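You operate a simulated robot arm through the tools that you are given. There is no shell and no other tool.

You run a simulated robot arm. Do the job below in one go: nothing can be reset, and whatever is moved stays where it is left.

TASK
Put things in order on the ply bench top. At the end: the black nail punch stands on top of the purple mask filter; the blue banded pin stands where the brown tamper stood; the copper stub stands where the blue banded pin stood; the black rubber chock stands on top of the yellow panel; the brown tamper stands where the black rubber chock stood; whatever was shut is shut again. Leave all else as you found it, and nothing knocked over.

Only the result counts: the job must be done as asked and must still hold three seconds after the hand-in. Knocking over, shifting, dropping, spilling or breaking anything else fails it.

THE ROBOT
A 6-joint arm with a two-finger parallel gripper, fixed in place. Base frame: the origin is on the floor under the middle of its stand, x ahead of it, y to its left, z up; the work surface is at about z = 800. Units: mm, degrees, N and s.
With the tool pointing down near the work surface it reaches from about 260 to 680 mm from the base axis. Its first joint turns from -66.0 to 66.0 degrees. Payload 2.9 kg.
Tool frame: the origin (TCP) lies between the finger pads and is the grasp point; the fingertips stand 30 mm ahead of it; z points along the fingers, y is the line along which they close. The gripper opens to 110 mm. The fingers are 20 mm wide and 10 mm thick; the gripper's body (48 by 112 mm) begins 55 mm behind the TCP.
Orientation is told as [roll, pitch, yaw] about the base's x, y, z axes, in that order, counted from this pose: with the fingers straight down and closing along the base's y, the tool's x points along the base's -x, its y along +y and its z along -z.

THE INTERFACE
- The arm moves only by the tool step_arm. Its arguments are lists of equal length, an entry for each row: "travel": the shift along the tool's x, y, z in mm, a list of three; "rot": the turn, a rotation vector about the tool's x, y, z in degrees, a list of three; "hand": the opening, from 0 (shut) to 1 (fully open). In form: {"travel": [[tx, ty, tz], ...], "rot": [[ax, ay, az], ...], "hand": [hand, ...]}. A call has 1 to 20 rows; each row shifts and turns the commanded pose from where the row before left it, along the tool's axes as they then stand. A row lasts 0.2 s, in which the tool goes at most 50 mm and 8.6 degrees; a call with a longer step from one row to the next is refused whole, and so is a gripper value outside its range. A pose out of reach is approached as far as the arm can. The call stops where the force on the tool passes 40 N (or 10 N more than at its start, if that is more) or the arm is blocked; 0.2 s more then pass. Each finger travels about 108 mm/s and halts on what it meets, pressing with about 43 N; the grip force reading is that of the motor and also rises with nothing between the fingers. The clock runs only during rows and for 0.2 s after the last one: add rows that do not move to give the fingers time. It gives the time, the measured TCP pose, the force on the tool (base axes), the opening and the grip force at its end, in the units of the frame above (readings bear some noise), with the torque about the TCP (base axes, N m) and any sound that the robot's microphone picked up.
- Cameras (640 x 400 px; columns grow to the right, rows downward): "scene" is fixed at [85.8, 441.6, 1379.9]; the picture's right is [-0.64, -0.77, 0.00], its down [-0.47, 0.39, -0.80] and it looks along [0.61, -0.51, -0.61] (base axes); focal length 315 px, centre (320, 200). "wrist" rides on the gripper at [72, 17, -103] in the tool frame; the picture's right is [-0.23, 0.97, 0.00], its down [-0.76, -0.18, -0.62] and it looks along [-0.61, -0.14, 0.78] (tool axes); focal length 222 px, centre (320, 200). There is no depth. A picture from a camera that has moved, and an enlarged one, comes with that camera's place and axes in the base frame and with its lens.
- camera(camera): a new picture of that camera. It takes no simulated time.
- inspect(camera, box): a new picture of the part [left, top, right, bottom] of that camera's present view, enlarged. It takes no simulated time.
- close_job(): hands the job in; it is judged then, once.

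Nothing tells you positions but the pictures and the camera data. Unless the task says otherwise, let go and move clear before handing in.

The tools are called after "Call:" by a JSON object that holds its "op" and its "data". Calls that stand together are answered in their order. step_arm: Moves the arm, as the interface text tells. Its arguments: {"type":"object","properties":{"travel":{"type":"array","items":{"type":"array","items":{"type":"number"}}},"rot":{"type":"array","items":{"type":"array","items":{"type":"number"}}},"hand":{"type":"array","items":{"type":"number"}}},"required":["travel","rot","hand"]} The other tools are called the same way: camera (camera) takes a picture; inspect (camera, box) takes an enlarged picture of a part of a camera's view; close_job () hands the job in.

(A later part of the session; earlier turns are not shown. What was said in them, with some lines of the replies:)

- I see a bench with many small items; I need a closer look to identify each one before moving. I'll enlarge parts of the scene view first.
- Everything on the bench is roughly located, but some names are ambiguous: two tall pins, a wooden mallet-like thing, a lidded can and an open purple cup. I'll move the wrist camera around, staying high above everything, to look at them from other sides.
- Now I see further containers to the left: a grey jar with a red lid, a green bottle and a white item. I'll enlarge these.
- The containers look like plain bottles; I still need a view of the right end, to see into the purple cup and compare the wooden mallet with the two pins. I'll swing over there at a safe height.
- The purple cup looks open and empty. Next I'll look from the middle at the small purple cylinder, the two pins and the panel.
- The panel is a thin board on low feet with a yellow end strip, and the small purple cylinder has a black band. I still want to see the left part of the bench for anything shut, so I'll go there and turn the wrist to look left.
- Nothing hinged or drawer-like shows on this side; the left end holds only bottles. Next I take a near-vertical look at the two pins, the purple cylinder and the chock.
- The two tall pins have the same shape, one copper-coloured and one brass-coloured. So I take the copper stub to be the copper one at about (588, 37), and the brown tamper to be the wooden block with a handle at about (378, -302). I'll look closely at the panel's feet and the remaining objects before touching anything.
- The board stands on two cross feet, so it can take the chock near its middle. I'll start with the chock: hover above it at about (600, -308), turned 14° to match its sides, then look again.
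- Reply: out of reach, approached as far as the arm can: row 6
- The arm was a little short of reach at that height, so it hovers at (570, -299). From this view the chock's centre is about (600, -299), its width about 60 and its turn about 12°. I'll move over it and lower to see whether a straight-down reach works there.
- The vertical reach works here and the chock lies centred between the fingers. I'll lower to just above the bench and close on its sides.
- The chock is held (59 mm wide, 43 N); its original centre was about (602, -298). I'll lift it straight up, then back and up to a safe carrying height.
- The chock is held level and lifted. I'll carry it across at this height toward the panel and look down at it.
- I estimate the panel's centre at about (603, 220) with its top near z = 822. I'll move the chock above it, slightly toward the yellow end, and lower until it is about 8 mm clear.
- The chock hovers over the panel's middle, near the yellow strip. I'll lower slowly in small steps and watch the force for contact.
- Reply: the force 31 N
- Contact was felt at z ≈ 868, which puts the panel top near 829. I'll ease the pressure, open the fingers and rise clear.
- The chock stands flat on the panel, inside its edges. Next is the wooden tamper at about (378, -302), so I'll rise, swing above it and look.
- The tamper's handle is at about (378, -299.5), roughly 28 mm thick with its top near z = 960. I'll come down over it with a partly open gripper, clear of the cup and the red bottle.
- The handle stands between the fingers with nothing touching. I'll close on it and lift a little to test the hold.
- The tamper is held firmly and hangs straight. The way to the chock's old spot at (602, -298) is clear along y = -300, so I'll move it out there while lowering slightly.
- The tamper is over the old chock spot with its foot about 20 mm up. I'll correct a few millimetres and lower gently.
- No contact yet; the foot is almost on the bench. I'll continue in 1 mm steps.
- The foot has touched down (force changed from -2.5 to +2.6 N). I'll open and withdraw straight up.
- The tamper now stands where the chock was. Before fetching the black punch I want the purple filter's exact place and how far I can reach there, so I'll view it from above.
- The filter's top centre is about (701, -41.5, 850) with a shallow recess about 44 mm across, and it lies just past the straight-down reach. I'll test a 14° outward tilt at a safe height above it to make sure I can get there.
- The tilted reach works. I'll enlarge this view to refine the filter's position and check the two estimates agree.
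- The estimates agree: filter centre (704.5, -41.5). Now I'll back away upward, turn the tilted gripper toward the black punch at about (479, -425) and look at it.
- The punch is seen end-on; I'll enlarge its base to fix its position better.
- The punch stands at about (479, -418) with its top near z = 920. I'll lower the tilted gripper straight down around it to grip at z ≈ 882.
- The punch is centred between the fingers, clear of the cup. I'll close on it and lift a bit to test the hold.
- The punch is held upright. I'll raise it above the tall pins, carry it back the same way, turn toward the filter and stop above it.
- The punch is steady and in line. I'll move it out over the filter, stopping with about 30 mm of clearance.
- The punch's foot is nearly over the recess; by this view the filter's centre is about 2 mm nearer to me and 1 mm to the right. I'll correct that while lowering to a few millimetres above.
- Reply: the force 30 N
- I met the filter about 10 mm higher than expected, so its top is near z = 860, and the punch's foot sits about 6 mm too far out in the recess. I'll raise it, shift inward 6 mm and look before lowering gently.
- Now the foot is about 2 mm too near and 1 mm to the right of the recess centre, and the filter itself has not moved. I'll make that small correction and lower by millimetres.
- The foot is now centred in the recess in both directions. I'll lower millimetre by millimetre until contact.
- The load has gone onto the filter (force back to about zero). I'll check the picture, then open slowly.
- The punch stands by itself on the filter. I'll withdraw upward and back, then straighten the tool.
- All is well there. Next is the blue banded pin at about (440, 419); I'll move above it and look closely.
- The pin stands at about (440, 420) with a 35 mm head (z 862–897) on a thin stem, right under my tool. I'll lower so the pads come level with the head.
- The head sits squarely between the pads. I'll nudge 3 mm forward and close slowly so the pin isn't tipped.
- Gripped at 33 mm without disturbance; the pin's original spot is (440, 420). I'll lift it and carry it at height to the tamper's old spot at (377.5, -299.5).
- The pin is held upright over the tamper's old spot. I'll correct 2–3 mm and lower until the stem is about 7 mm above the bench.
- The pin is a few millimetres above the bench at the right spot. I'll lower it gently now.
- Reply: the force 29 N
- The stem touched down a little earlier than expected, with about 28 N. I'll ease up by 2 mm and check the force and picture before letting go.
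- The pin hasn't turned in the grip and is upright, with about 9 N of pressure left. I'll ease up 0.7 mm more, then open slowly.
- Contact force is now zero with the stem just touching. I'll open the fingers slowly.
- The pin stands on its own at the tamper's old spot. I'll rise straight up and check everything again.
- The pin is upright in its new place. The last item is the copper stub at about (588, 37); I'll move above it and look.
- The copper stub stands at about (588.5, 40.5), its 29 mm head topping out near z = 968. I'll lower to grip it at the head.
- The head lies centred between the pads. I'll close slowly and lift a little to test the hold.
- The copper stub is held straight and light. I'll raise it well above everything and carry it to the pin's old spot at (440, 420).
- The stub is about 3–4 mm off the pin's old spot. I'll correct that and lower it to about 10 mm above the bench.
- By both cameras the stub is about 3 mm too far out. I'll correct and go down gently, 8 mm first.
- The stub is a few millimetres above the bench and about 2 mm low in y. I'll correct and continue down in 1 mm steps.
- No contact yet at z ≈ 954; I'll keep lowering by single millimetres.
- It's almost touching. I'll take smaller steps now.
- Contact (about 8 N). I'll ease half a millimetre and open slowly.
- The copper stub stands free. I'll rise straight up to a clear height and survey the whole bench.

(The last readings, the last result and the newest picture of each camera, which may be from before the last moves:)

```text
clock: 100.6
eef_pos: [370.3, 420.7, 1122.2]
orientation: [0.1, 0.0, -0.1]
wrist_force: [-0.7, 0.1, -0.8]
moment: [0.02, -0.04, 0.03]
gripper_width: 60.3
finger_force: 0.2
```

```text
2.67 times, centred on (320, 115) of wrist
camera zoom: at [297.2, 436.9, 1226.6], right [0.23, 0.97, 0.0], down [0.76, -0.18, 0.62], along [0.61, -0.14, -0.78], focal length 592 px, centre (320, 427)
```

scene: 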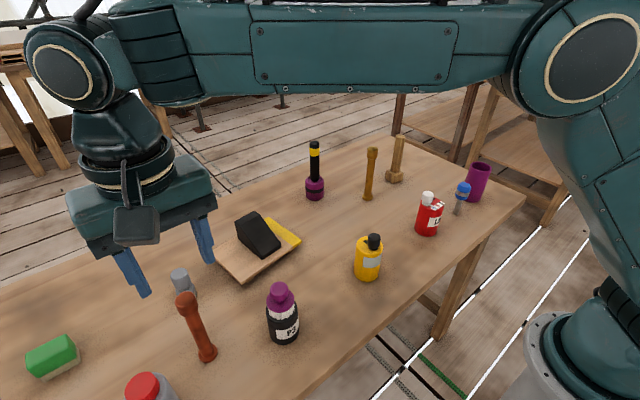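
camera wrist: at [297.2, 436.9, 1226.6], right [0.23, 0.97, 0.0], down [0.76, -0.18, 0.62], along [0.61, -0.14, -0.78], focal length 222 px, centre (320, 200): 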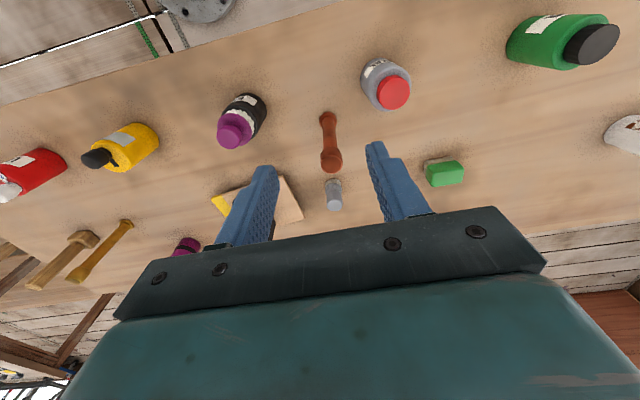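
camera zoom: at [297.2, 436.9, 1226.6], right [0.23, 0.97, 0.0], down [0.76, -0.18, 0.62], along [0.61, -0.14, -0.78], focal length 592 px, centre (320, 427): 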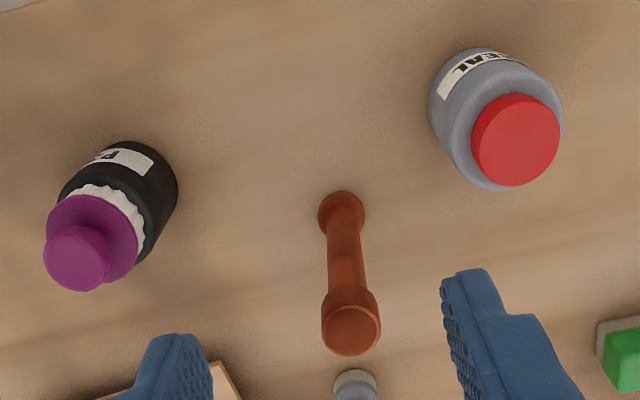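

Everything stands: the copper stub is at (440, 418). I'll make a last close check of each placed item.

Call:
{"op": "inspect", "data": {"camera": "scene", "box": [280, 125, 440, 225]}}

Call:
{"op": "inspect", "data": {"camera": "scene", "box": [380, 125, 500, 225]}}

Call:
{"op": "inspect", "data": {"camera": "scene", "box": [150, 200, 310, 370]}}

```text
4.00 times, centred on (360, 175) of scene
camera zoom: at [85.8, 441.6, 1379.9], right [-0.64, -0.77, 0.0], down [-0.47, 0.39, -0.8], along [0.61, -0.51, -0.61], focal length 1259 px, centre (160, 300)
```

zoom: 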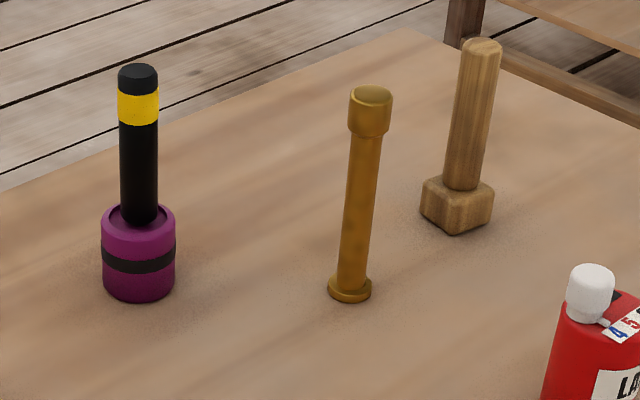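

```text
4.00 times, centred on (440, 175) of scene
camera zoom: at [85.8, 441.6, 1379.9], right [-0.64, -0.77, 0.0], down [-0.47, 0.39, -0.8], along [0.61, -0.51, -0.61], focal length 1259 px, centre (-160, 300)
```

zoom: 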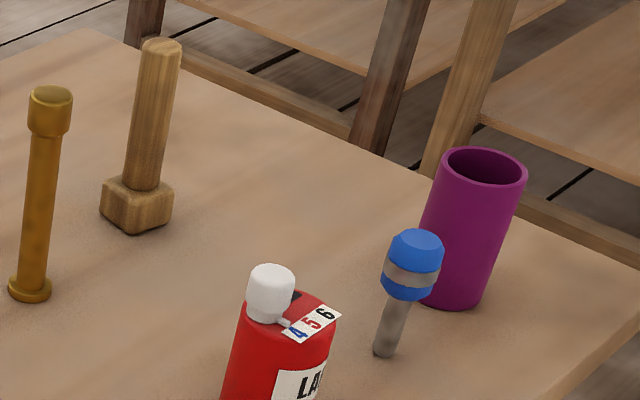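

```text
2.35 times, centred on (230, 285) of scene
camera zoom: at [85.8, 441.6, 1379.9], right [-0.64, -0.77, 0.0], down [-0.47, 0.39, -0.8], along [0.61, -0.51, -0.61], focal length 740 px, centre (532, 0)
```

zoom: 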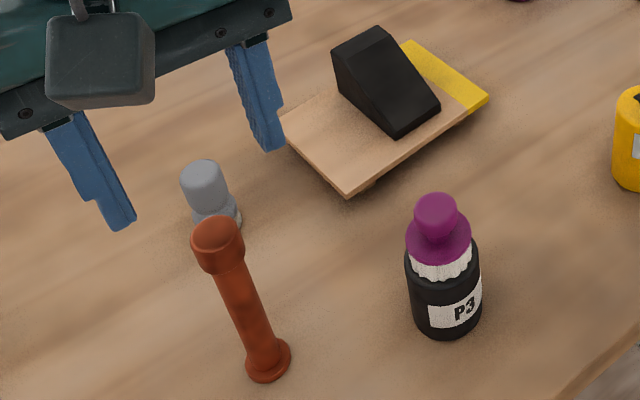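

Every placed item is upright where it was asked for: the punch is on the purple filter, the chock is on the panel, and the tamper, pin and stub are at their target spots. Nothing else has moved, nothing was opened, and the arm is clear, so I'm handing in.

Call:
{"op": "close_job", "data": {}}

```text
The job is handed in.
```

I moved all five items where you asked and handed the job in. In the last pictures every item was upright, and the gripper was empty and clear of the bench.

- **Black nail punch:** it stands in the recess on top of the purple mask filter.
- **Black rubber chock:** it lies flat near the middle of the yellow panel, inside its edges, just beside the yellow strip.
- **Brown tamper:** it stands where the chock was, within about 2 mm.
- **Blue banded pin:** it stands where the tamper was, within about 3 mm.
- **Copper stub:** it stands where the pin was, within about 2 mm.

I had to judge three names from the pictures:

- **Tamper:** I took it to be the wooden block with a handle.
- **Stub:** I took it to be the copper-coloured one of two identical tall pins. The brass-coloured one stayed where it was.
- **Mask filter:** I took it to be the small purple cylinder with the black band, not the purple cup or the purple-capped P3 bottle.

Nothing was opened, so nothing needed shutting again. I saw no sign that anything else had shifted. While setting the punch down I first pressed on the filter with about 30 N, slightly off centre, then lifted and re-centred it. The filter did not appear to move.
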